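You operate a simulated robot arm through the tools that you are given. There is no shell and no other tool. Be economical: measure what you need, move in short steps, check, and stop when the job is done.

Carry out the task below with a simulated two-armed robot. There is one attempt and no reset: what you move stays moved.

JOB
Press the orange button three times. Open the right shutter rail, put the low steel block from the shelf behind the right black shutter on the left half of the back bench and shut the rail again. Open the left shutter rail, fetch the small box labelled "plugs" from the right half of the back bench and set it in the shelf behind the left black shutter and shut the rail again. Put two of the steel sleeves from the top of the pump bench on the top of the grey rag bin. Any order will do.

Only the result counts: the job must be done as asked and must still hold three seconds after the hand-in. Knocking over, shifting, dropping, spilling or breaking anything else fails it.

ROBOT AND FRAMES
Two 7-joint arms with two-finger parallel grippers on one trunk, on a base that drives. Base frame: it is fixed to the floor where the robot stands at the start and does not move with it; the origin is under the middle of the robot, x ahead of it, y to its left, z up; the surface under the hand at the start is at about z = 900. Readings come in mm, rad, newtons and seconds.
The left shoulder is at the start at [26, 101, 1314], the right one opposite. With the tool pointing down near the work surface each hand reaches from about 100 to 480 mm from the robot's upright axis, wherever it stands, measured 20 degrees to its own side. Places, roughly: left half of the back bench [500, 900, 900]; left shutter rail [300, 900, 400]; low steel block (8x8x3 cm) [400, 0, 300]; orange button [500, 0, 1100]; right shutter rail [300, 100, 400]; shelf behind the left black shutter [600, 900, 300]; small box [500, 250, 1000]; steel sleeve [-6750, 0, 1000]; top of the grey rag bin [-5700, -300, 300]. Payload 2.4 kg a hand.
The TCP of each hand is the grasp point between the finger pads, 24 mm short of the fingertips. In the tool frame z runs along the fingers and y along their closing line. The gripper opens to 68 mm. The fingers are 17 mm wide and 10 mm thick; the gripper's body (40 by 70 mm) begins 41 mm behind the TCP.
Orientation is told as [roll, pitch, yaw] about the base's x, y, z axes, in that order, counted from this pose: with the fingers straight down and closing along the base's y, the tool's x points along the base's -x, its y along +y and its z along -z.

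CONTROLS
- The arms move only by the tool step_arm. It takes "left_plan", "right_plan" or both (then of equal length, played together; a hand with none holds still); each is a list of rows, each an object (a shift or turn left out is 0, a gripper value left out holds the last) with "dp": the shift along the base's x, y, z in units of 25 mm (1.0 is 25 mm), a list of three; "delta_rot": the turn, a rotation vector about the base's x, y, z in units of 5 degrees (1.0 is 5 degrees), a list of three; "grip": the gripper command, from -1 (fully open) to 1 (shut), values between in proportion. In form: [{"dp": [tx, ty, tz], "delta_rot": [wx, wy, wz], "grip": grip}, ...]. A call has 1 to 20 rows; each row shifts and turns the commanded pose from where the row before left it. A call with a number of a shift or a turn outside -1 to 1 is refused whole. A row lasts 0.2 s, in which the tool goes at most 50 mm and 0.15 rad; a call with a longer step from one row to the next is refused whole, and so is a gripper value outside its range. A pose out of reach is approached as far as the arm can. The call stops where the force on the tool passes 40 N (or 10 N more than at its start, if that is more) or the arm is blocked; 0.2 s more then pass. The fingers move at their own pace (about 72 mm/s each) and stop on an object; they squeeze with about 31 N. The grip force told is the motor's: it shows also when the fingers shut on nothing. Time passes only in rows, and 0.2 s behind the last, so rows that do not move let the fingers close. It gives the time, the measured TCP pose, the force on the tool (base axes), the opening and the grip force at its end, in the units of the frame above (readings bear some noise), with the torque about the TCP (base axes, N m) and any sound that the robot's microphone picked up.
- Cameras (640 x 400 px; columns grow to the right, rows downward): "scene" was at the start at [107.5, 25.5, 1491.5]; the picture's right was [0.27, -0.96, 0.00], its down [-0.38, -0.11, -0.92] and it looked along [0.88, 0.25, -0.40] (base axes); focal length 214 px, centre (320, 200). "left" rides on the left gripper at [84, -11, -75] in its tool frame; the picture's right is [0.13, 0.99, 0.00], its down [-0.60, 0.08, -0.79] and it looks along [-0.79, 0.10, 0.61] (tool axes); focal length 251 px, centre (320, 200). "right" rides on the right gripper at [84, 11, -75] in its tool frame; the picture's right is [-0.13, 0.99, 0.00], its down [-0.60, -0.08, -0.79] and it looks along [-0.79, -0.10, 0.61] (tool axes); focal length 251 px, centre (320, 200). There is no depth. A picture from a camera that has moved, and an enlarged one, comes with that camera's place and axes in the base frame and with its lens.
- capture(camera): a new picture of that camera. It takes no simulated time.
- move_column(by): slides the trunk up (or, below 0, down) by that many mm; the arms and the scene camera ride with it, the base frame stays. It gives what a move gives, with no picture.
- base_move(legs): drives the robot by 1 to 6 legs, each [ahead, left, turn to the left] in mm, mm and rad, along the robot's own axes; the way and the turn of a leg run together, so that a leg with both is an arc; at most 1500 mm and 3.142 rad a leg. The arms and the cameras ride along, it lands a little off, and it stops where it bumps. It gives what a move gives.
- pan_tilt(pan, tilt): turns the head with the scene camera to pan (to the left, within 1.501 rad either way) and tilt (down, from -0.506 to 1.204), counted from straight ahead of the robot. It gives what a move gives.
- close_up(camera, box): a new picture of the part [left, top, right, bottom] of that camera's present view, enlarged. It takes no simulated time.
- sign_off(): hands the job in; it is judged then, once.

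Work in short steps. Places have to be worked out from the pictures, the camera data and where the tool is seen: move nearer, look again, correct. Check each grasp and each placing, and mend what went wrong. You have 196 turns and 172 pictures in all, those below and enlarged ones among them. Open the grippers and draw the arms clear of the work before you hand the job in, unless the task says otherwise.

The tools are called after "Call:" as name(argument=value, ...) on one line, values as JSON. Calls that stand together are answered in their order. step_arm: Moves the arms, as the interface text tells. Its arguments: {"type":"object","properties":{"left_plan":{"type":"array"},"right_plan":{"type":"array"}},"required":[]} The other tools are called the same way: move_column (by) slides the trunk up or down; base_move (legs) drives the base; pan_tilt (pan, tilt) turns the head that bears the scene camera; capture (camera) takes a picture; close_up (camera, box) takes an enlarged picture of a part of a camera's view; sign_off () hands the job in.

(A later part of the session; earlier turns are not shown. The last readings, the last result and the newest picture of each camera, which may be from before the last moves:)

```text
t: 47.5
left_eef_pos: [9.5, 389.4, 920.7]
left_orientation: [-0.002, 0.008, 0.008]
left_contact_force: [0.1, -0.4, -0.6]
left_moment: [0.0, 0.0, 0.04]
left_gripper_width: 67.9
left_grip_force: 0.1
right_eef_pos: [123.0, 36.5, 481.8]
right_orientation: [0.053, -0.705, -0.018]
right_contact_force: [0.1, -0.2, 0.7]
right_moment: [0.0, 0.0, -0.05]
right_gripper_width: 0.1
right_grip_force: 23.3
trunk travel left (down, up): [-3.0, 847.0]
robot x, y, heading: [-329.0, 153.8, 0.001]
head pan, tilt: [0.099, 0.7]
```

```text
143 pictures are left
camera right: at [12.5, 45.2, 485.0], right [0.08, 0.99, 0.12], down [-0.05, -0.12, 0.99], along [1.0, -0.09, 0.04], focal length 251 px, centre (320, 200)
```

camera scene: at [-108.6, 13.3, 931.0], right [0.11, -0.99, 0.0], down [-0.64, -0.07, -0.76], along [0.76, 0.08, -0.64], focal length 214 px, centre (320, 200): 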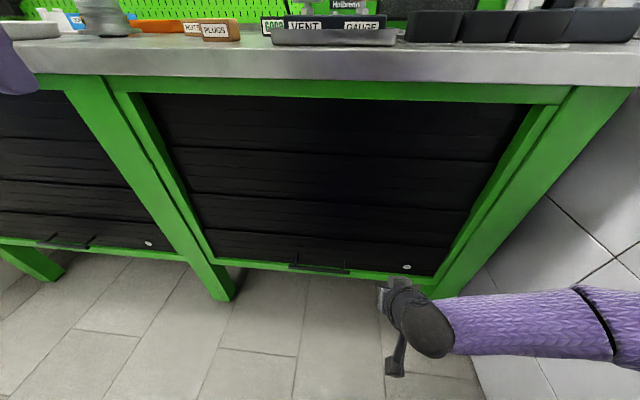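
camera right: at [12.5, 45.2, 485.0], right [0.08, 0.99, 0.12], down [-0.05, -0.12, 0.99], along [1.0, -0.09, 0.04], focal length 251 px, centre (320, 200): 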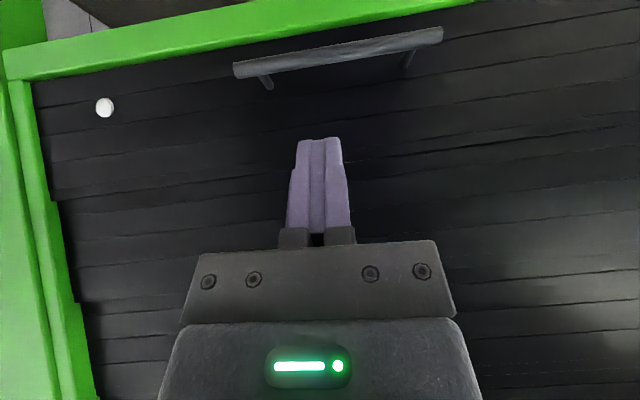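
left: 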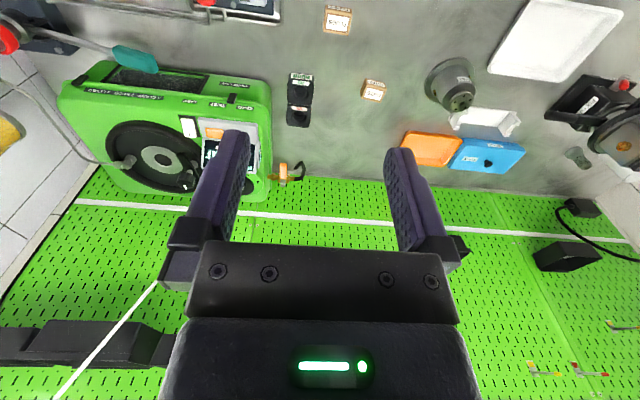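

Triangulated bar centre ≈ (245, 59, 363), shutter face x≈293, so the gap behind the bar is ~40 mm. I'll clamp the bar: roll the hand 90° about its finger axis while drawing it back, and raise the left hand clear of the bench before driving nearer.

Call:
step_arm(right_plan=[{"dp": [-0.4, 0, 0], "delta_rot": [0.84, 0, -0.98], "grip": -1}, {"dp": [-0.4, 0, 0], "delta_rot": [0.84, 0, -0.98]}, {"dp": [-0.4, 0, 0], "delta_rot": [0.84, 0, -0.98]}, {"dp": [-0.4, 0, 0], "delta_rot": [0.84, 0, -0.98]}, {"dp": [-0.4, 0, 0], "delta_rot": [0.84, 0, -0.98]}, {"dp": [-0.4, 0, 0], "delta_rot": [0.84, 0, -0.98]}, {"dp": [-0.4, 0, 0], "delta_rot": [0.84, 0, -0.98]}, {"dp": [-0.4, 0, 0], "delta_rot": [0.84, 0, -0.98]}, {"dp": [-0.4, 0, 0], "delta_rot": [0.84, 0, -0.98]}, {"dp": [-0.4, 0, 0], "delta_rot": [0.84, 0, -0.98]}, {"dp": [-0.4, 0, 0], "delta_rot": [0.84, 0, -0.98]}, {"dp": [-0.4, 0, 0], "delta_rot": [0.84, 0, -0.98]}, {"dp": [-0.4, 0, 0], "delta_rot": [0.84, 0, -0.98]}, {"dp": [-0.4, 0, 0], "delta_rot": [0.84, 0, -0.98]}, {}], left_plan=[{"dp": [-0.3, 0, 0.8]}, {"dp": [-0.3, 0, 0.8]}, {"dp": [-0.3, 0, 0.8]}, {"dp": [-0.3, 0, 0.8]}, {"dp": [-0.3, 0, 0.8]}, {"dp": [-0.3, 0, 0.8]}, {"dp": [-0.3, 0, 0.8]}, {"dp": [-0.3, 0, 0.8]}, {"dp": [-0.3, 0, 0.8]}, {"dp": [-0.3, 0, 0.8]}, {"dp": [0, 0, 0.8]}, {"dp": [0, 0, 0.8]}, {"dp": [0, 0, 0.8]}, {"dp": [0, 0, 0.8]}, {}])

Call:
capture(camera="right")

Call:
capture(camera="scene")

```text
t: 50.7
left_eef_pos: [-37.9, 383.9, 936.7]
left_orientation: [-0.001, 0.005, 0.008]
left_contact_force: [-0.1, -0.4, -0.2]
left_moment: [0.01, 0.01, 0.01]
left_gripper_width: 68.1
left_grip_force: 0.0
left hand out of reach, approached as far as the arm can: row 1, 2, 3, 4, 5, 6, 7, 8, 9, 10, 11, 12, 13, 14
right_eef_pos: [-9.1, -59.3, 497.0]
right_orientation: [0.749, 0.019, -1.584]
right_contact_force: [-0.7, -0.1, 0.1]
right_moment: [0.02, 0.05, 0.0]
right_gripper_width: 68.1
right_grip_force: 0.1
right hand out of reach, approached as far as the arm can: row 1, 2, 3, 4, 5
trunk travel left (down, up): [-3.0, 847.0]
robot x, y, heading: [-334.3, 155.1, 0.004]
head pan, tilt: [0.099, 0.7]
```

```text
142 pictures are left
camera right: at [-48.5, 24.2, 560.5], right [0.72, -0.15, 0.67], down [-0.61, -0.6, 0.52], along [0.33, -0.78, -0.53], focal length 251 px, centre (320, 200)
```

right: 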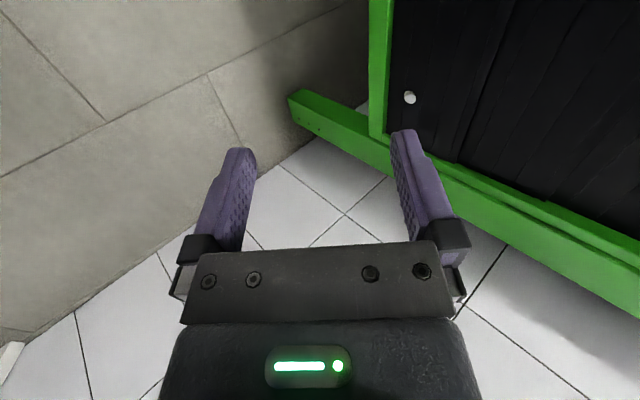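

```text
141 pictures are left
camera scene: at [-108.6, 163.0, 931.0], right [0.1, -0.99, 0.0], down [-0.64, -0.07, -0.76], along [0.76, 0.08, -0.64], focal length 214 px, centre (320, 200)
```

scene: 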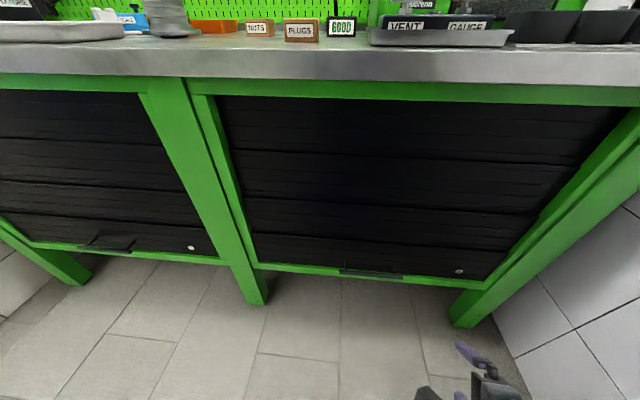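

The right hand orientation is as wanted (fingers forward-down, closing in the vertical plane). The left hand can't rise, so I tuck it lower and back before driving forward.

Call:
step_arm(left_plan=[{"dp": [-0.3, 0.15, -0.95]}, {"dp": [-0.3, 0.15, -0.95]}, {"dp": [-0.3, 0.15, -0.95]}, {"dp": [-0.3, 0.15, -0.95]}, {"dp": [-0.3, 0.15, -0.95]}, {"dp": [-0.3, 0.15, -0.95]}, {"dp": [-0.3, 0.15, -0.95]}, {"dp": [-0.3, 0.15, -0.95]}, {"dp": [-0.3, 0.15, -0.95]}, {"dp": [-0.3, 0.15, -0.95]}, {}])

```text
t: 52.6
left_eef_pos: [-99.4, 414.6, 741.1]
left_orientation: [-0.011, 0.013, 0.017]
left_contact_force: [15.6, 8.6, 1.7]
left_moment: [-0.8, 1.42, -0.68]
left_gripper_width: 68.1
left_grip_force: 0.1
left hand out of reach, approached as far as the arm can: row 9
right_eef_pos: [-7.1, -58.8, 499.0]
right_orientation: [0.749, 0.017, -1.586]
right_contact_force: [-0.2, 0.3, -0.4]
right_moment: [-0.01, -0.02, -0.03]
right_gripper_width: 68.0
right_grip_force: 0.1
trunk travel left (down, up): [-3.0, 847.0]
robot x, y, heading: [-330.9, 156.2, -0.001]
head pan, tilt: [0.099, 0.7]
stopped in row 9 (left hand): the force on the tool passed its limit at 212 N (the readings are from after the stop); the commanded pose is now the measured one
```

The left hand got too folded against the robot; I move it slightly out and forward to relieve it.

Call:
step_arm(left_plan=[{"dp": [0.5, 0.5, -0.3]}, {"dp": [0.5, 0.5, -0.3]}, {"dp": [0, 0, -0.8]}, {"dp": [0, 0, -0.8]}, {}])

Call:
base_move(legs=[[205, 0, 0]])

Call:
capture(camera="scene")

Call:
capture(camera="right")

```text
t: 53.8
left_eef_pos: [-75.3, 439.2, 685.9]
left_orientation: [-0.009, 0.016, 0.017]
left_contact_force: [-0.1, -0.5, 0.3]
left_moment: [0.02, -0.01, 0.01]
left_gripper_width: 68.2
left_grip_force: 0.1
right_eef_pos: [-8.9, -58.8, 496.5]
right_orientation: [0.749, 0.016, -1.584]
right_contact_force: [0.0, -0.2, -0.6]
right_moment: [-0.01, -0.01, 0.01]
right_gripper_width: 67.8
right_grip_force: 0.0
trunk travel left (down, up): [-3.0, 847.0]
robot x, y, heading: [-330.2, 153.2, 0.0]
head pan, tilt: [0.099, 0.7]
```

```text
t: 55.4
left_eef_pos: [126.9, 439.9, 685.8]
left_orientation: [-0.01, 0.015, 0.018]
left_contact_force: [-0.9, -0.4, 0.0]
left_moment: [-0.01, -0.02, -0.02]
left_gripper_width: 68.0
left_grip_force: 0.1
right_eef_pos: [193.1, -57.6, 498.4]
right_orientation: [0.748, 0.015, -1.583]
right_contact_force: [-0.7, -0.4, 1.2]
right_moment: [0.02, 0.02, -0.01]
right_gripper_width: 68.0
right_grip_force: 0.0
trunk travel left (down, up): [-3.0, 847.0]
robot x, y, heading: [-127.3, 155.2, 0.006]
head pan, tilt: [0.099, 0.7]
```

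```text
140 pictures are left
camera scene: at [92.9, 164.1, 931.1], right [0.1, -0.99, 0.0], down [-0.64, -0.07, -0.76], along [0.76, 0.08, -0.64], focal length 214 px, centre (320, 200)
```

scene: 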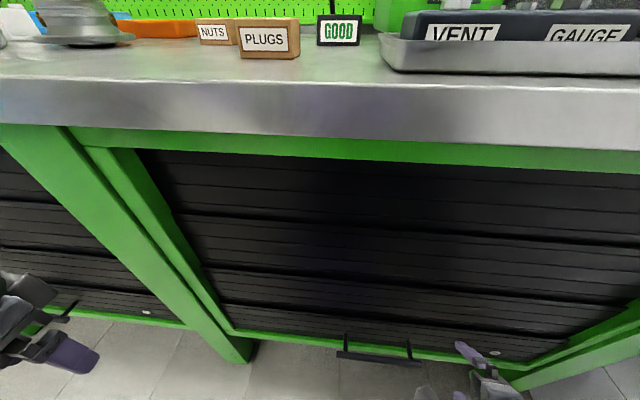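

```text
139 pictures are left
camera right: at [153.3, 25.3, 560.4], right [0.72, -0.15, 0.67], down [-0.6, -0.6, 0.52], along [0.33, -0.78, -0.53], focal length 251 px, centre (320, 200)
```

right: 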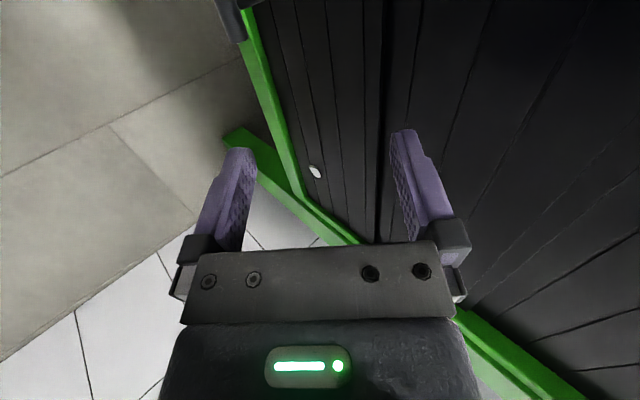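

Next the pre-approach: TCP about 70 mm short of the bar along the finger line, gripper half open (~42 mm) to fit between bar and shutter.

Call:
step_arm(right_plan=[{"dp": [0, 0.94, -0.67], "grip": -0.24}, {"dp": [0, 0.94, -0.67]}, {"dp": [0, 0.94, -0.67]}, {"dp": [0, 0.94, -0.67]}, {"dp": [0, 0.94, -0.67]}, {}])

Call:
capture(camera="right")

Call:
capture(camera="scene")

```text
t: 56.0
left_eef_pos: [126.2, 440.5, 687.8]
left_orientation: [-0.01, 0.012, 0.018]
left_contact_force: [0.8, -0.5, 0.6]
left_moment: [-0.01, -0.04, 0.01]
left_gripper_width: 67.9
left_grip_force: 0.0
right_eef_pos: [198.0, -68.2, 492.9]
right_orientation: [0.769, -0.202, -1.455]
right_contact_force: [-0.4, -0.7, -0.4]
right_moment: [0.0, 0.0, -0.04]
right_gripper_width: 42.2
right_grip_force: 0.1
right hand out of reach, approached as far as the arm can: row 2
trunk travel left (down, up): [-3.0, 847.0]
robot x, y, heading: [-130.3, 150.3, 0.005]
head pan, tilt: [0.099, 0.7]
stopped in row 2 (right hand): the arm was blocked; the commanded pose is now the measured one
```

```text
138 pictures are left
camera right: at [144.3, 20.5, 535.8], right [0.71, 0.1, 0.7], down [-0.55, -0.56, 0.63], along [0.45, -0.83, -0.34], focal length 251 px, centre (320, 200)
```

right: 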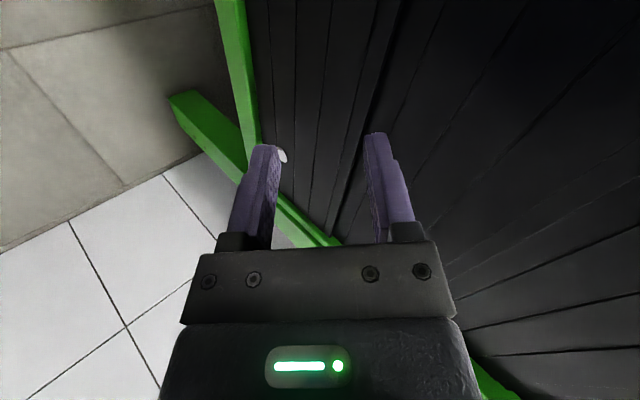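

```text
137 pictures are left
camera scene: at [92.4, 163.9, 932.6], right [0.1, -0.99, 0.0], down [-0.64, -0.07, -0.76], along [0.76, 0.08, -0.64], focal length 214 px, centre (320, 200)
```

scene: 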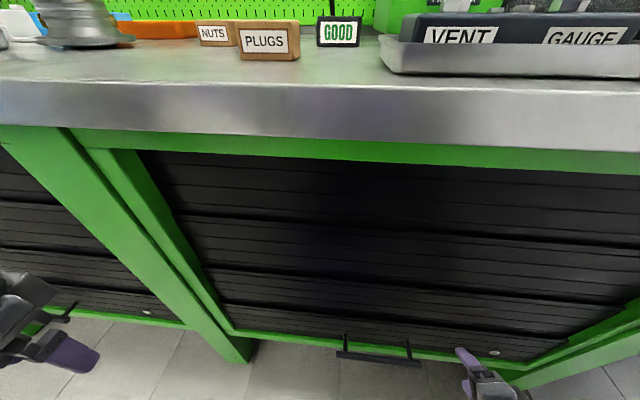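

The arm hit a joint limit moving inward with this roll. I restore the orientation, and bring the base left instead so the hand's comfortable spot lies in front of the handle, then test lowering.

Call:
step_arm(right_plan=[{"dp": [0, 0, 0], "delta_rot": [0.77, 0.1, -0.5]}, {"dp": [0, 0, 0], "delta_rot": [0.77, 0.1, -0.5]}, {"dp": [0, 0, 0], "delta_rot": [0.77, 0.1, -0.5]}, {}])

Call:
base_move(legs=[[-10, 120, 0]])

Call:
step_arm(right_plan=[{"dp": [0, 0, -0.7]}, {"dp": [0, 0, -0.7]}, {"dp": [0, 0, -0.7]}, {"dp": [0, 0, -0.7]}, {}])

Call:
capture(camera="scene")

```text
t: 57.0
left_eef_pos: [126.2, 439.6, 686.6]
left_orientation: [-0.01, 0.014, 0.016]
left_contact_force: [-0.4, 0.3, 0.2]
left_moment: [0.02, 0.0, 0.02]
left_gripper_width: 67.9
left_grip_force: 0.0
right_eef_pos: [192.9, -57.1, 483.4]
right_orientation: [0.735, 0.069, -1.619]
right_contact_force: [0.1, -0.4, -0.5]
right_moment: [-0.02, 0.01, 0.03]
right_gripper_width: 42.2
right_grip_force: 0.0
trunk travel left (down, up): [-3.0, 847.0]
robot x, y, heading: [-130.9, 156.9, 0.007]
head pan, tilt: [0.099, 0.7]
```

```text
t: 58.2
left_eef_pos: [115.6, 561.6, 687.7]
left_orientation: [-0.01, 0.015, 0.016]
left_contact_force: [-1.0, 0.2, 0.4]
left_moment: [0.04, 0.0, -0.01]
left_gripper_width: 68.1
left_grip_force: 0.1
right_eef_pos: [182.5, 62.6, 484.5]
right_orientation: [0.734, 0.057, -1.611]
right_contact_force: [0.3, 0.0, 0.6]
right_moment: [0.02, 0.02, 0.03]
right_gripper_width: 42.4
right_grip_force: 0.1
trunk travel left (down, up): [-3.0, 847.0]
robot x, y, heading: [-137.2, 276.3, 0.01]
head pan, tilt: [0.099, 0.7]
```

```text
t: 59.4
left_eef_pos: [116.9, 560.9, 685.7]
left_orientation: [-0.01, 0.014, 0.016]
left_contact_force: [0.0, -0.6, -0.1]
left_moment: [0.01, 0.03, 0.01]
left_gripper_width: 68.0
left_grip_force: 0.0
right_eef_pos: [181.1, 63.4, 412.4]
right_orientation: [0.732, 0.058, -1.611]
right_contact_force: [0.1, 0.2, 0.2]
right_moment: [0.04, -0.01, 0.03]
right_gripper_width: 42.1
right_grip_force: 0.1
trunk travel left (down, up): [-3.0, 847.0]
robot x, y, heading: [-141.1, 277.9, 0.011]
head pan, tilt: [0.099, 0.7]
```

```text
136 pictures are left
camera scene: at [82.3, 285.4, 930.9], right [0.1, -0.99, 0.0], down [-0.64, -0.07, -0.76], along [0.76, 0.08, -0.64], focal length 214 px, centre (320, 200)
```

scene: 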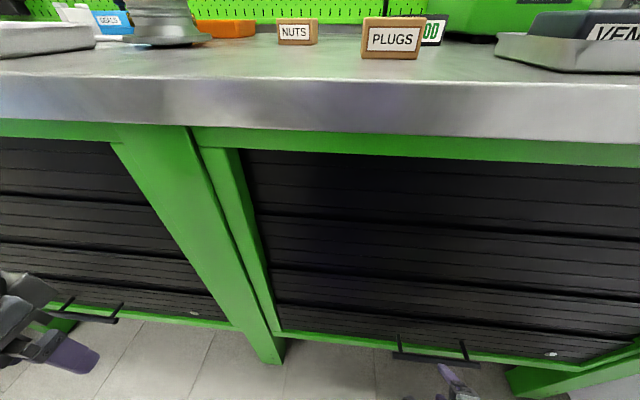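

Works. I point the head at the handle to guide the final approach.

Call:
pan_tilt(pan=-0.6, tilt=1.05)

Call:
capture(camera="scene")

Call:
capture(camera="right")

```text
t: 60.5
left_eef_pos: [115.9, 561.7, 685.9]
left_orientation: [-0.012, 0.013, 0.017]
left_contact_force: [0.2, -0.3, -0.3]
left_moment: [0.0, -0.02, 0.02]
left_gripper_width: 67.6
left_grip_force: 0.0
right_eef_pos: [181.2, 64.2, 413.3]
right_orientation: [0.733, 0.058, -1.61]
right_contact_force: [-0.9, -0.2, 1.1]
right_moment: [0.01, 0.01, -0.01]
right_gripper_width: 42.4
right_grip_force: 0.1
trunk travel left (down, up): [-3.0, 847.0]
robot x, y, heading: [-140.1, 278.9, 0.007]
head pan, tilt: [-0.6, 1.051]
```

```text
135 pictures are left
camera scene: at [52.8, 239.3, 904.3], right [-0.56, -0.83, 0.0], down [-0.72, 0.49, -0.5], along [0.41, -0.28, -0.87], focal length 214 px, centre (320, 200)
```

scene: 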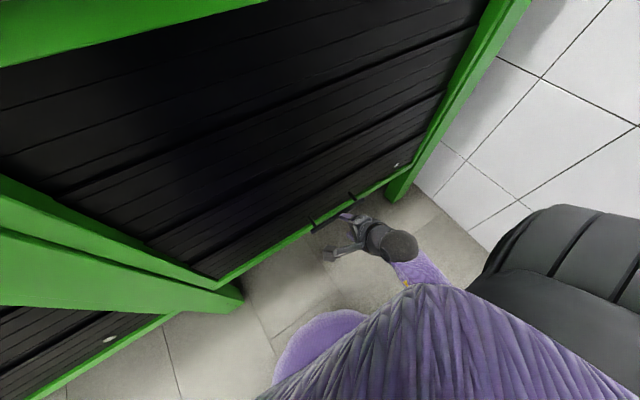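

```text
134 pictures are left
camera right: at [144.2, 145.8, 480.4], right [0.73, -0.2, 0.66], down [-0.61, -0.61, 0.5], along [0.3, -0.77, -0.57], focal length 251 px, centre (320, 200)
```

right: 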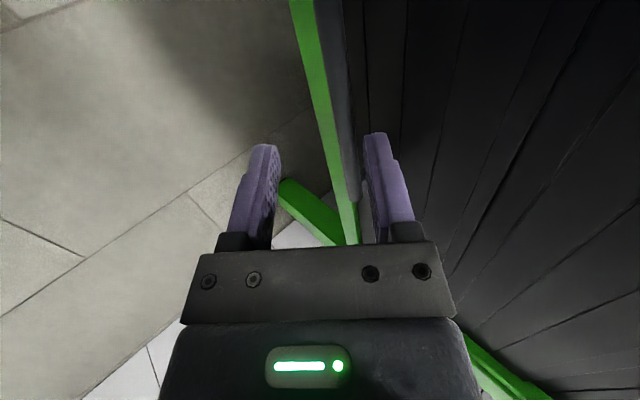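

The bar sits about 13 mm toward the forward finger from the hand's centre line. I correct that and advance 40 mm, then check.

Call:
step_arm(right_plan=[{"dp": [0.37, 0, 0.35]}, {"dp": [0.55, 0, -0.58]}, {"dp": [0.55, 0, -0.58]}, {}])

Call:
capture(camera="right")

Call:
close_up(camera="scene", box=[260, 140, 460, 280])

```text
t: 61.5
left_eef_pos: [112.1, 563.3, 688.6]
left_orientation: [-0.015, 0.007, 0.018]
left_contact_force: [0.3, 0.2, 0.3]
left_moment: [-0.02, -0.01, 0.0]
left_gripper_width: 67.9
left_grip_force: 0.0
right_eef_pos: [214.4, 63.6, 395.3]
right_orientation: [0.73, 0.054, -1.611]
right_contact_force: [0.0, -0.4, 0.2]
right_moment: [0.0, 0.04, -0.01]
right_gripper_width: 42.1
right_grip_force: 0.1
trunk travel left (down, up): [-3.0, 847.0]
robot x, y, heading: [-138.6, 277.1, 0.009]
head pan, tilt: [-0.6, 1.051]
```

```text
133 pictures are left
camera right: at [176.7, 145.2, 462.5], right [0.73, -0.19, 0.65], down [-0.61, -0.61, 0.51], along [0.3, -0.77, -0.56], focal length 251 px, centre (320, 200)
```

right: 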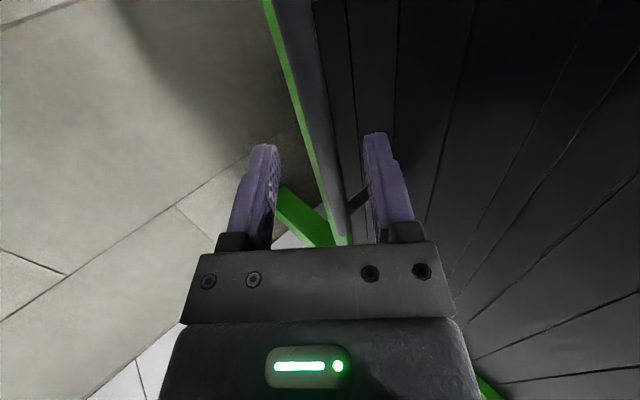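

```text
2.86 times, centred on (360, 210) of scene
camera zoom: at [47.9, 241.1, 907.7], right [-0.56, -0.83, 0.0], down [-0.72, 0.49, -0.5], along [0.42, -0.28, -0.87], focal length 613 px, centre (206, 171)
```

zoom: 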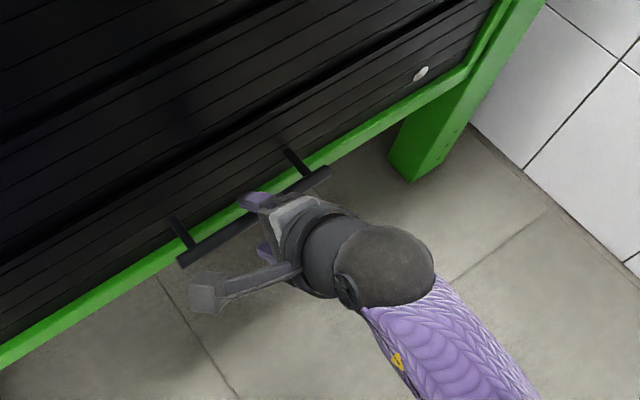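

The fingers straddle the bar. I advance the last ~35 mm and close.

Call:
step_arm(right_plan=[{"dp": [0.47, 0, -0.5]}, {"dp": [0.47, 0, -0.5]}, {"grip": 1}, {}, {}, {}])

Call:
capture(camera="right")

```text
t: 62.1
left_eef_pos: [110.4, 566.3, 690.7]
left_orientation: [-0.021, -0.001, 0.019]
left_contact_force: [-0.3, -0.5, 0.1]
left_moment: [-0.01, -0.02, 0.01]
left_gripper_width: 67.9
left_grip_force: 0.2
right_eef_pos: [208.5, 60.3, 362.1]
right_orientation: [0.689, 0.028, -1.606]
right_contact_force: [29.7, -2.3, 50.4]
right_moment: [-0.89, -1.32, -0.08]
right_gripper_width: 67.9
right_grip_force: 24.6
trunk travel left (down, up): [-3.0, 847.0]
robot x, y, heading: [-138.5, 274.9, 0.011]
head pan, tilt: [-0.6, 1.051]
stopped in row 3 (right hand): the force on the tool passed its limit at 49 N (the readings are from after the stop); the commanded pose is now the measured one
```

```text
131 pictures are left
camera right: at [174.0, 143.6, 428.6], right [0.76, -0.17, 0.63], down [-0.59, -0.6, 0.54], along [0.28, -0.78, -0.56], focal length 251 px, centre (320, 200)
```

right: 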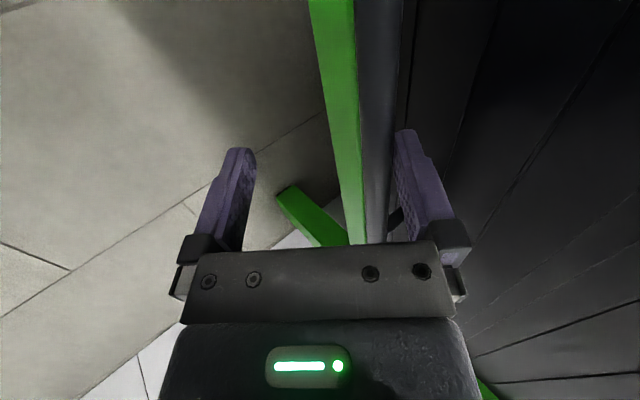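

The bar is between the fingers but pressed against the upper finger, holding the gripper open. I shift the hand up-forward (across the fingers) so it can close centred on the bar.

Call:
step_arm(right_plan=[{"dp": [0.25, 0, 0.23], "grip": 1}, {"dp": [0.25, 0, 0.23]}, {"dp": [0.2, 0, 0.18]}, {}, {}])

Call:
capture(camera="right")

```text
t: 62.5
left_eef_pos: [111.0, 567.3, 690.9]
left_orientation: [-0.019, 0.002, 0.023]
left_contact_force: [-0.2, 0.2, -0.2]
left_moment: [-0.01, 0.0, -0.01]
left_gripper_width: 68.3
left_grip_force: 0.2
right_eef_pos: [211.7, 59.3, 365.6]
right_orientation: [0.694, 0.017, -1.592]
right_contact_force: [31.1, -1.4, 58.4]
right_moment: [-0.88, -1.59, -0.1]
right_gripper_width: 61.0
right_grip_force: 31.2
trunk travel left (down, up): [-3.0, 847.0]
robot x, y, heading: [-137.5, 276.8, 0.005]
head pan, tilt: [-0.6, 1.051]
stopped in row 1 (right hand): the force on the tool passed its limit at 73 N (the readings are from after the stop); the commanded pose is now the measured one
```

```text
130 pictures are left
camera right: at [175.4, 143.5, 429.9], right [0.76, -0.16, 0.63], down [-0.58, -0.6, 0.55], along [0.29, -0.78, -0.55], focal length 251 px, centre (320, 200)
```

right: 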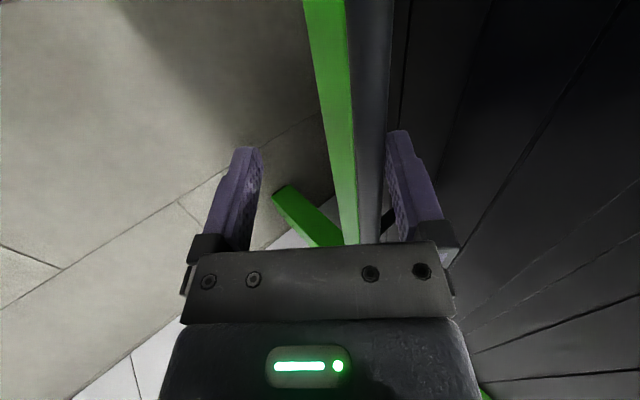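

Progress, but the squeeze trips the limit. I open the gripper to relieve the load, shift across by ~22 mm, then close.

Call:
step_arm(right_plan=[{"grip": -1}, {}, {}])

Call:
step_arm(right_plan=[{"dp": [0.25, 0, 0.23]}, {"dp": [0.25, 0, 0.23]}, {"dp": [0.2, 0, 0.18]}, {}])

Call:
capture(camera="right")

```text
t: 63.3
left_eef_pos: [112.6, 566.4, 689.8]
left_orientation: [-0.018, 0.003, 0.021]
left_contact_force: [0.1, 0.2, 0.5]
left_moment: [0.02, 0.01, 0.01]
left_gripper_width: 68.2
left_grip_force: 0.0
right_eef_pos: [208.6, 60.6, 361.0]
right_orientation: [0.679, 0.023, -1.597]
right_contact_force: [38.9, -0.7, 32.4]
right_moment: [-0.21, -0.61, 0.47]
right_gripper_width: 68.1
right_grip_force: 0.3
trunk travel left (down, up): [-3.0, 847.0]
robot x, y, heading: [-137.4, 277.5, 0.008]
head pan, tilt: [-0.6, 1.051]
```

```text
t: 63.6
left_eef_pos: [113.8, 568.3, 688.4]
left_orientation: [-0.019, 0.007, 0.023]
left_contact_force: [-0.6, -0.5, -0.1]
left_moment: [0.03, 0.0, 0.02]
left_gripper_width: 68.0
left_grip_force: 0.1
right_eef_pos: [209.5, 59.2, 361.7]
right_orientation: [0.68, 0.013, -1.591]
right_contact_force: [17.7, -2.8, 26.5]
right_moment: [-0.51, -0.67, -0.1]
right_gripper_width: 68.4
right_grip_force: 0.2
trunk travel left (down, up): [-3.0, 847.0]
robot x, y, heading: [-136.2, 278.3, 0.01]
head pan, tilt: [-0.6, 1.051]
stopped in row 1 (right hand): the force on the tool passed its limit at 64 N (the readings are from after the stop); the commanded pose is now the measured one
```

```text
129 pictures are left
camera right: at [174.5, 143.7, 427.2], right [0.77, -0.15, 0.62], down [-0.57, -0.6, 0.56], along [0.29, -0.78, -0.55], focal length 251 px, centre (320, 200)
```

right: 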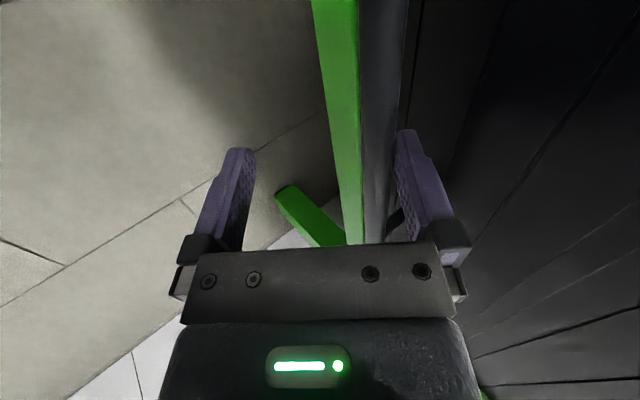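

The bar rests on the inner tip of the upper finger. I try a slow pure lift with small rows to bring the lower finger up under the bar.

Call:
step_arm(right_plan=[{"dp": [0, 0, 0.1]}, {"dp": [0, 0, 0.1]}, {"dp": [0, 0, 0.1]}, {"dp": [0, 0, 0.1]}, {"dp": [0, 0, 0.1]}, {"dp": [0, 0, 0.1]}])

Call:
capture(camera="scene")

```text
t: 65.0
left_eef_pos: [114.8, 565.1, 689.6]
left_orientation: [-0.014, 0.008, 0.023]
left_contact_force: [-0.6, -0.2, 0.2]
left_moment: [0.01, 0.0, 0.02]
left_gripper_width: 68.2
left_grip_force: 0.0
right_eef_pos: [207.0, 57.5, 371.0]
right_orientation: [0.663, 0.018, -1.594]
right_contact_force: [0.1, -0.1, 0.5]
right_moment: [-0.01, -0.02, -0.03]
right_gripper_width: 67.9
right_grip_force: 0.0
trunk travel left (down, up): [-3.0, 847.0]
robot x, y, heading: [-133.7, 278.8, 0.009]
head pan, tilt: [-0.6, 1.051]
```

```text
128 pictures are left
camera scene: at [51.8, 242.7, 907.8], right [-0.56, -0.83, 0.0], down [-0.72, 0.48, -0.5], along [0.41, -0.28, -0.87], focal length 214 px, centre (320, 200)
```

scene: 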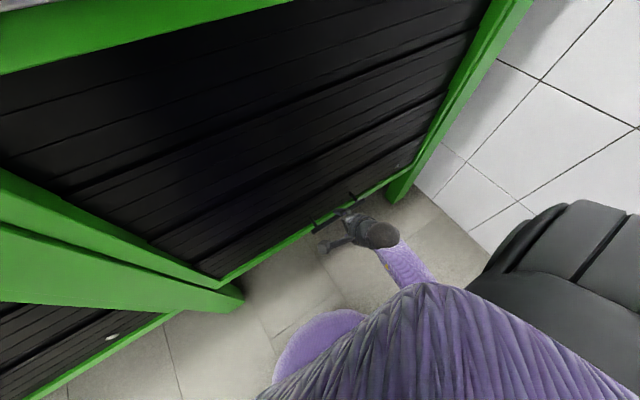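

Force is gone; bar is now just beyond the fingertips. A pure forward move of ~31 mm centres it; I do so slowly with the gripper at ~54 mm.

Call:
step_arm(right_plan=[{"dp": [0, 0, 0.2], "grip": -0.6}, {"dp": [0.3, 0, 0]}, {"dp": [0.3, 0, 0]}, {"dp": [0.3, 0, 0]}, {"dp": [0.3, 0, 0]}, {"dp": [0, 0, -0.15]}, {}])

Call:
capture(camera="right")

```text
t: 66.0
left_eef_pos: [111.8, 565.9, 693.1]
left_orientation: [-0.015, -0.001, 0.024]
left_contact_force: [-0.5, -0.4, -0.7]
left_moment: [-0.02, 0.0, -0.01]
left_gripper_width: 67.9
left_grip_force: 0.1
right_eef_pos: [203.6, 50.3, 370.9]
right_orientation: [0.625, -0.021, -1.574]
right_contact_force: [27.9, -1.2, 35.3]
right_moment: [-0.09, -1.26, -0.55]
right_gripper_width: 68.2
right_grip_force: 8.8
trunk travel left (down, up): [-3.0, 847.0]
robot x, y, heading: [-138.6, 272.5, 0.008]
head pan, tilt: [-0.6, 1.051]
stopped in row 5 (right hand): the force on the tool passed its limit at 60 N (the readings are from after the stop); the commanded pose is now the measured one
```

```text
127 pictures are left
camera right: at [170.8, 133.9, 434.7], right [0.8, -0.12, 0.58], down [-0.53, -0.59, 0.61], along [0.27, -0.8, -0.54], focal length 251 px, centre (320, 200)
```

right: 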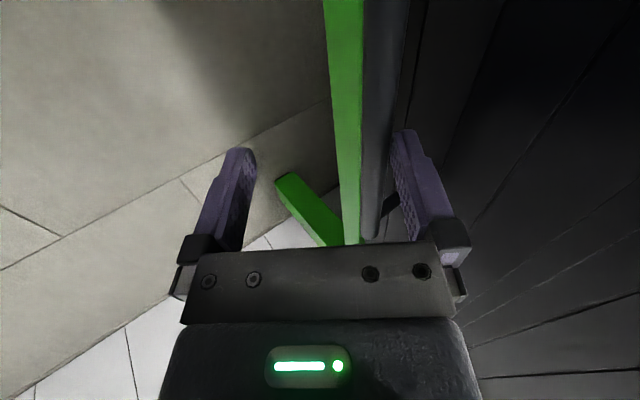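

Forward motion is blocked by something about the arm itself in this rolled posture. I back out and return to the unrolled posture (camera below), which moved freely, and will hook with closed fingers.

Call:
step_arm(right_plan=[{"dp": [0, 0, 0.3], "grip": -1}, {"dp": [-0.5, 0, 0.4]}, {"dp": [-0.6, 0, 0.6]}, {"dp": [-0.6, 0, 0.6]}, {}])

Call:
step_arm(right_plan=[{"dp": [-0.1, 0, 0.2], "delta_rot": [-0.8, 0, 0.98], "grip": 1}, {"dp": [-0.1, 0, 0.2], "delta_rot": [-0.8, 0, 0.98]}, {"dp": [-0.1, 0, 0.2], "delta_rot": [-0.8, 0, 0.98]}, {"dp": [-0.1, 0, 0.2], "delta_rot": [-0.8, 0, 0.98]}, {"dp": [-0.1, 0, 0.2], "delta_rot": [-0.8, 0, 0.98]}, {"dp": [0, 0, 0], "delta_rot": [-0.8, 0, 0.98]}, {"dp": [0, 0, 0], "delta_rot": [-0.8, 0, 0.98]}, {"dp": [0, 0, 0], "delta_rot": [-0.8, 0, 0.98]}, {"dp": [0, 0, 0], "delta_rot": [-0.8, 0, 0.98]}, {"dp": [0, 0, 0], "delta_rot": [-0.8, 0, 0.98]}, {"dp": [0, 0, 0], "delta_rot": [-0.8, 0, 0.98]}, {"dp": [0, 0, 0], "delta_rot": [-0.8, 0, 0.98]}, {"dp": [0, 0, 0], "delta_rot": [-0.8, 0, 0.98]}, {"dp": [0, 0, 0], "delta_rot": [-0.8, 0, 0.98]}, {}])

Call:
capture(camera="scene")

Call:
capture(camera="right")

```text
t: 67.2
left_eef_pos: [115.2, 563.4, 685.0]
left_orientation: [-0.01, 0.015, 0.023]
left_contact_force: [0.3, -0.4, -0.4]
left_moment: [0.01, -0.03, -0.02]
left_gripper_width: 68.1
left_grip_force: 0.1
right_eef_pos: [161.3, 49.7, 406.2]
right_orientation: [0.607, -0.011, -1.576]
right_contact_force: [0.7, -0.3, 0.7]
right_moment: [0.01, 0.02, 0.0]
right_gripper_width: 68.0
right_grip_force: 0.1
trunk travel left (down, up): [-3.0, 847.0]
robot x, y, heading: [-137.2, 274.3, 0.006]
head pan, tilt: [-0.6, 1.051]
```

```text
t: 70.4
left_eef_pos: [115.3, 563.8, 686.3]
left_orientation: [-0.009, 0.013, 0.024]
left_contact_force: [1.1, 0.4, 0.0]
left_moment: [0.02, -0.01, 0.03]
left_gripper_width: 68.0
left_grip_force: 0.1
right_eef_pos: [148.6, 49.5, 431.8]
right_orientation: [0.278, -0.608, -0.58]
right_contact_force: [0.5, -0.1, 0.4]
right_moment: [0.01, 0.0, -0.02]
right_gripper_width: 0.0
right_grip_force: 23.3
right hand out of reach, approached as far as the arm can: row 11, 12, 13, 14
trunk travel left (down, up): [-3.0, 847.0]
robot x, y, heading: [-136.8, 277.8, 0.014]
head pan, tilt: [-0.6, 1.051]
```

```text
126 pictures are left
camera scene: at [54.7, 240.7, 904.2], right [-0.56, -0.83, 0.0], down [-0.72, 0.48, -0.5], along [0.41, -0.28, -0.87], focal length 214 px, centre (320, 200)
```

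scene: 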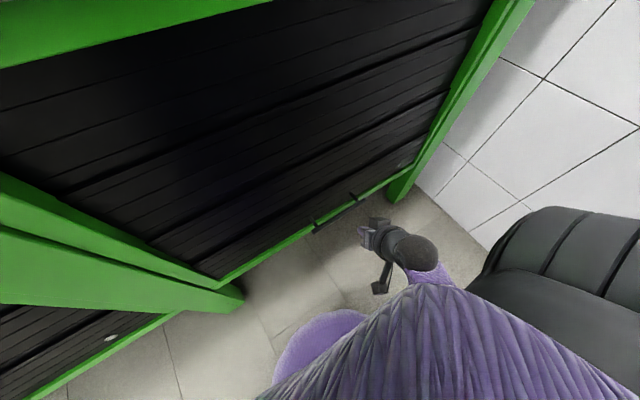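

```text
125 pictures are left
camera right: at [51.7, 101.4, 444.4], right [0.48, 0.83, 0.3], down [-0.1, -0.28, 0.95], along [0.87, -0.49, -0.05], focal length 251 px, centre (320, 200)
```

right: 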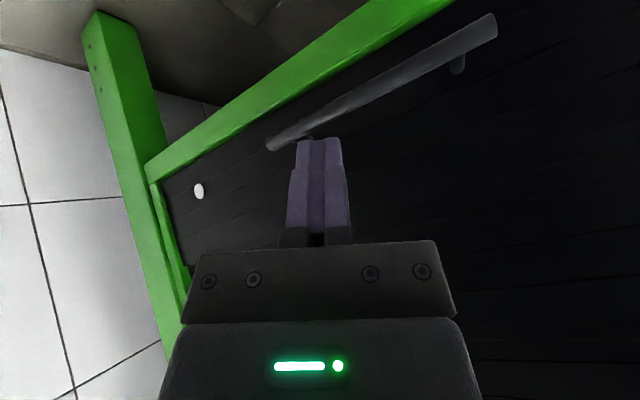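

Hand now is in an in-between roll. I raise it and continue rolling, to try the opposite roll (camera to the right), which may keep the elbow up.

Call:
step_arm(right_plan=[{"dp": [-0.2, 0.3, 0.9]}, {"dp": [-0.2, 0.3, 0.9]}, {"dp": [-0.2, 0.3, 0.9]}, {"dp": [0, 0.3, 0.9], "delta_rot": [-0.6, -0.1, 0.8]}, {"dp": [0, 0.3, 0.9], "delta_rot": [-0.6, -0.1, 0.8]}, {"delta_rot": [-0.6, -0.1, 0.8]}, {"delta_rot": [-0.6, -0.1, 0.8]}, {"delta_rot": [-0.6, 0, 0.8]}, {"delta_rot": [-0.6, 0, 0.8]}, {"delta_rot": [-0.6, 0, 0.8]}, {"delta_rot": [-0.6, 0, 0.8]}, {"delta_rot": [-0.6, 0, 0.8]}, {"delta_rot": [-0.6, 0, 0.8]}, {"delta_rot": [-0.6, 0, 0.8]}, {"delta_rot": [-0.6, 0, 0.8]}, {"delta_rot": [-0.6, 0, 0.8]}, {}])

Call:
capture(camera="scene")

```text
t: 74.0
left_eef_pos: [114.9, 563.9, 686.4]
left_orientation: [-0.009, 0.015, 0.026]
left_contact_force: [0.0, 0.1, -0.2]
left_moment: [0.02, 0.01, 0.07]
left_gripper_width: 68.1
left_grip_force: 0.1
right_eef_pos: [156.4, -5.8, 513.1]
right_orientation: [-0.498, -0.562, 0.819]
right_contact_force: [0.2, -0.2, -0.1]
right_moment: [0.02, 0.01, 0.02]
right_gripper_width: 0.0
right_grip_force: 23.4
right hand out of reach, approached as far as the arm can: row 2, 3, 4, 5, 6, 7, 8, 9, 10, 11, 12, 13, 14, 15, 16
trunk travel left (down, up): [-3.0, 847.0]
robot x, y, heading: [-139.0, 273.6, 0.01]
head pan, tilt: [-0.6, 1.051]
```

```text
124 pictures are left
camera scene: at [54.7, 240.6, 904.2], right [-0.56, -0.83, 0.0], down [-0.72, 0.48, -0.5], along [0.41, -0.28, -0.87], focal length 214 px, centre (320, 200)
```

scene: 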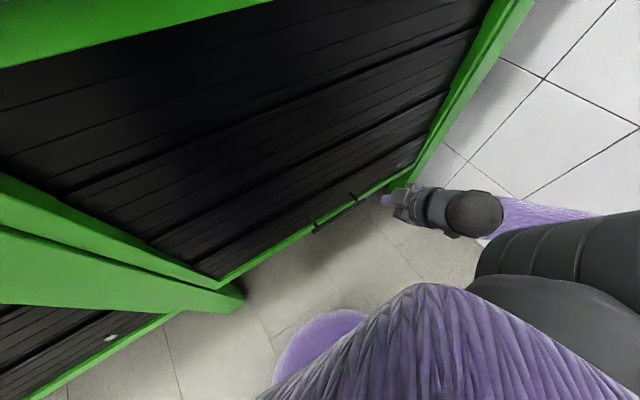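

This posture has the elbow out to the right and up, better. I continue the roll while moving toward the handle.

Call:
step_arm(right_plan=[{"dp": [0.1, 0.4, -0.2], "delta_rot": [-0.85, 0, 0.95]}, {"dp": [0.1, 0.4, -0.2], "delta_rot": [-0.85, 0, 0.95]}, {"dp": [0.1, 0.4, -0.2], "delta_rot": [-0.85, 0, 0.95]}, {"dp": [0.1, 0.4, -0.2], "delta_rot": [-0.85, 0, 0.95]}, {"dp": [0.1, 0.2, -0.2], "delta_rot": [-0.85, 0, 0.95]}, {"dp": [0.1, 0.2, -0.2], "delta_rot": [-0.85, 0, 0.95]}, {"dp": [0.1, 0.2, -0.2], "delta_rot": [-0.85, 0, 0.95]}, {"dp": [0.1, 0.2, -0.2], "delta_rot": [-0.85, 0, 0.95]}, {}])

Call:
capture(camera="scene")

```text
t: 76.0
left_eef_pos: [115.9, 563.2, 686.0]
left_orientation: [-0.011, 0.014, 0.026]
left_contact_force: [-0.4, -0.7, -0.4]
left_moment: [0.04, -0.02, -0.01]
left_gripper_width: 68.1
left_grip_force: 0.0
right_eef_pos: [230.7, 35.7, 539.8]
right_orientation: [-0.664, -0.155, 1.365]
right_contact_force: [-1.5, -0.1, -0.6]
right_moment: [0.0, -0.01, 0.03]
right_gripper_width: 0.2
right_grip_force: 23.9
right hand out of reach, approached as far as the arm can: row 1, 2, 3, 4, 5, 6, 7, 8
trunk travel left (down, up): [-3.0, 847.0]
robot x, y, heading: [-143.5, 274.2, 0.013]
head pan, tilt: [-0.6, 1.051]
```

```text
123 pictures are left
camera scene: at [54.7, 240.6, 904.2], right [-0.56, -0.83, 0.0], down [-0.72, 0.48, -0.5], along [0.41, -0.28, -0.87], focal length 214 px, centre (320, 200)
```

scene: 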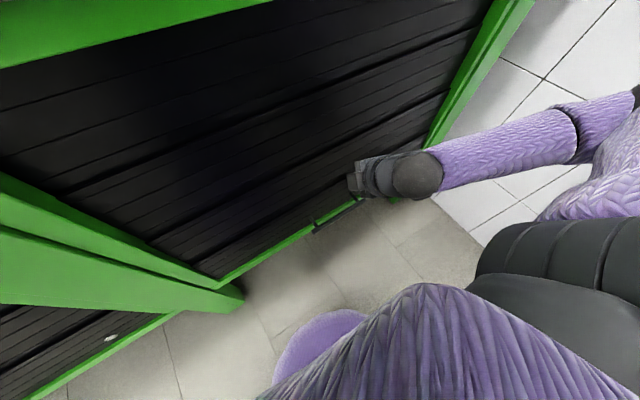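

Elbow now up and out. I test descending in this posture.

Call:
step_arm(right_plan=[{"dp": [-0.3, 0.1, -0.8]}, {"dp": [-0.3, 0.1, -0.8]}, {"dp": [-0.3, 0.1, -0.8]}, {"dp": [-0.3, 0.1, -0.8]}, {"dp": [-0.3, 0.1, -0.8]}, {}])

Call:
capture(camera="scene")

```text
t: 77.4
left_eef_pos: [114.8, 562.5, 685.0]
left_orientation: [-0.011, 0.015, 0.025]
left_contact_force: [-0.4, 0.1, 0.1]
left_moment: [0.02, 0.01, 0.02]
left_gripper_width: 68.0
left_grip_force: 0.0
right_eef_pos: [232.5, 35.4, 536.4]
right_orientation: [-0.657, -0.155, 1.364]
right_contact_force: [0.5, -0.2, -0.4]
right_moment: [0.02, -0.02, 0.02]
right_gripper_width: 0.0
right_grip_force: 24.2
right hand out of reach, approached as far as the arm can: row 1, 2, 3, 4, 5
trunk travel left (down, up): [-3.0, 847.0]
robot x, y, heading: [-138.0, 276.2, 0.014]
head pan, tilt: [-0.6, 1.051]
```

```text
122 pictures are left
camera scene: at [54.7, 240.6, 904.2], right [-0.56, -0.83, 0.0], down [-0.72, 0.48, -0.5], along [0.41, -0.28, -0.87], focal length 214 px, centre (320, 200)
```

scene: 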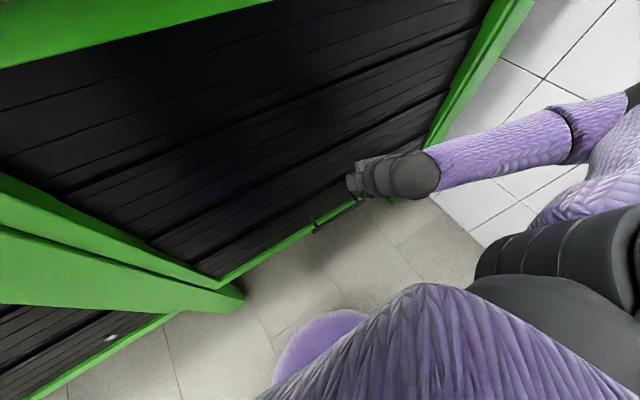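

This branch is at its reach limit. I'll go back to the nominal tool-down posture (which suits the bar's height well) and use it with the fingers closing along x. First undo the roll and tilt.

Call:
step_arm(right_plan=[{"dp": [-0.3, -0.3, 0], "delta_rot": [0.85, 0, -0.95]}, {"dp": [-0.3, -0.3, 0], "delta_rot": [0.85, 0, -0.95]}, {"dp": [-0.3, -0.3, 0], "delta_rot": [0.85, 0, -0.95]}, {"dp": [-0.3, -0.3, 0], "delta_rot": [0.85, 0, -0.95]}, {"dp": [-0.3, 0, 0], "delta_rot": [0.85, 0, -0.95]}, {"dp": [-0.3, 0, 0], "delta_rot": [0.85, 0, -0.95]}, {"dp": [-0.3, 0, 0], "delta_rot": [0.85, 0, -0.95]}, {"dp": [-0.3, 0, 0], "delta_rot": [0.85, 0, -0.95]}, {"dp": [0, 0, 0], "delta_rot": [0.85, 0, -0.95]}, {"dp": [0, 0, 0], "delta_rot": [0.85, 0, -0.95]}, {"dp": [0, 0, 0], "delta_rot": [0.85, 0, -0.95]}, {"dp": [0, 0, 0], "delta_rot": [0.85, 0, -0.95]}, {}])

Call:
capture(camera="scene")

```text
t: 80.2
left_eef_pos: [117.2, 564.6, 686.1]
left_orientation: [-0.011, 0.012, 0.024]
left_contact_force: [-0.2, -0.5, -0.3]
left_moment: [-0.04, 0.01, -0.03]
left_gripper_width: 68.0
left_grip_force: 0.1
right_eef_pos: [175.2, 2.0, 532.8]
right_orientation: [0.067, -0.712, -0.028]
right_contact_force: [-1.6, 0.1, -0.3]
right_moment: [0.01, 0.0, 0.0]
right_gripper_width: 0.1
right_grip_force: 23.8
right hand out of reach, approached as far as the arm can: row 8
trunk travel left (down, up): [-3.0, 847.0]
robot x, y, heading: [-138.7, 274.4, 0.008]
head pan, tilt: [-0.6, 1.051]
```

```text
121 pictures are left
camera scene: at [54.7, 240.6, 904.2], right [-0.56, -0.83, 0.0], down [-0.72, 0.48, -0.5], along [0.41, -0.28, -0.87], focal length 214 px, centre (320, 200)
```

scene: 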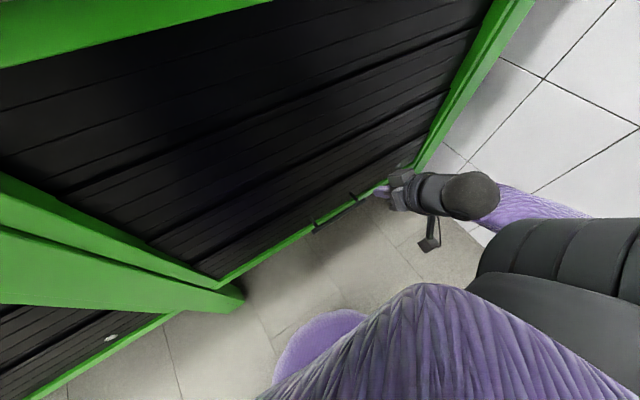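

Unrolled posture restored. Now tool-down, moving over in front of the handle.

Call:
step_arm(right_plan=[{"dp": [-0.3, 0.3, 0], "delta_rot": [0, 1, 0]}, {"dp": [-0.3, 0.3, 0], "delta_rot": [0, 1, 0]}, {"dp": [-0.3, 0.3, 0], "delta_rot": [0, 1, 0]}, {"dp": [-0.3, 0.3, 0], "delta_rot": [0, 1, 0]}, {"dp": [-0.2, 0.3, 0], "delta_rot": [0, 1, 0]}, {"dp": [0, 0.3, -0.4], "delta_rot": [0, 1, 0]}, {"dp": [0, 0.3, -0.6], "delta_rot": [0, 1, 0]}, {"dp": [0, 0.2, -0.8], "delta_rot": [0, 1, 0]}, {}])

Call:
step_arm(right_plan=[{"delta_rot": [0, 0, 1], "grip": -0.24}, {"delta_rot": [0, 0, 1]}, {"delta_rot": [0, 0, 1]}, {"delta_rot": [0, 0, 1]}, {"delta_rot": [0, 0, 1]}, {"delta_rot": [0, 0, 1]}, {"delta_rot": [0, 0, 1]}, {"delta_rot": [0, 0, 1]}, {"delta_rot": [0, 0, 1]}, {"delta_rot": [0, 0, 1]}, {"delta_rot": [0, 0, 1]}, {"delta_rot": [0, 0, 1]}, {"delta_rot": [0, 0, 1]}, {"delta_rot": [0, 0, 1]}, {"delta_rot": [0, 0, 1]}, {"delta_rot": [0, 0, 1]}, {"delta_rot": [0, 0, 1]}, {"delta_rot": [0, 0, 1]}, {}])

Call:
capture(camera="scene")

```text
t: 82.2
left_eef_pos: [115.3, 563.5, 685.3]
left_orientation: [-0.009, 0.015, 0.024]
left_contact_force: [-0.3, 0.2, 0.1]
left_moment: [-0.06, 0.01, -0.01]
left_gripper_width: 68.0
left_grip_force: 0.1
right_eef_pos: [152.7, 47.1, 471.3]
right_orientation: [0.052, -0.011, -0.02]
right_contact_force: [-0.2, 0.7, 0.3]
right_moment: [0.0, -0.02, 0.0]
right_gripper_width: 0.1
right_grip_force: 23.6
right hand out of reach, approached as far as the arm can: row 1, 2, 3, 4
trunk travel left (down, up): [-3.0, 847.0]
robot x, y, heading: [-141.7, 277.4, 0.007]
head pan, tilt: [-0.6, 1.051]
```

```text
t: 86.2
left_eef_pos: [115.6, 563.3, 685.8]
left_orientation: [-0.011, 0.014, 0.023]
left_contact_force: [0.3, 0.3, -0.7]
left_moment: [0.01, 0.0, -0.01]
left_gripper_width: 68.0
left_grip_force: 0.1
right_eef_pos: [131.0, 110.8, 456.6]
right_orientation: [0.05, -0.012, 1.55]
right_contact_force: [0.5, -0.8, -0.3]
right_moment: [-0.02, -0.01, -0.01]
right_gripper_width: 42.3
right_grip_force: 0.0
right hand out of reach, approached as far as the arm can: row 11, 13, 14, 15, 16, 17, 18
trunk travel left (down, up): [-3.0, 847.0]
robot x, y, heading: [-137.9, 277.6, 0.009]
head pan, tilt: [-0.6, 1.051]
```

```text
120 pictures are left
camera scene: at [54.7, 240.6, 904.2], right [-0.56, -0.83, 0.0], down [-0.72, 0.48, -0.5], along [0.41, -0.28, -0.87], focal length 214 px, centre (320, 200)
```

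scene: 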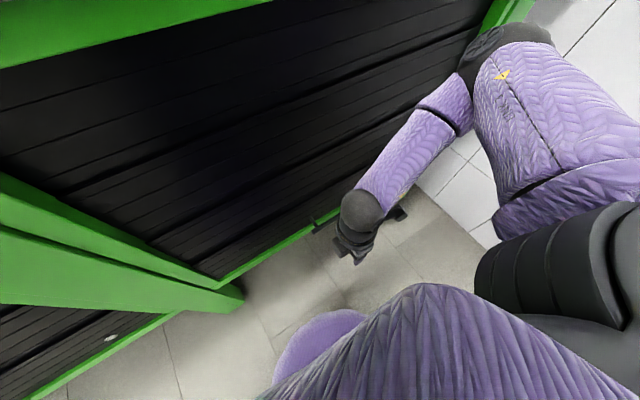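

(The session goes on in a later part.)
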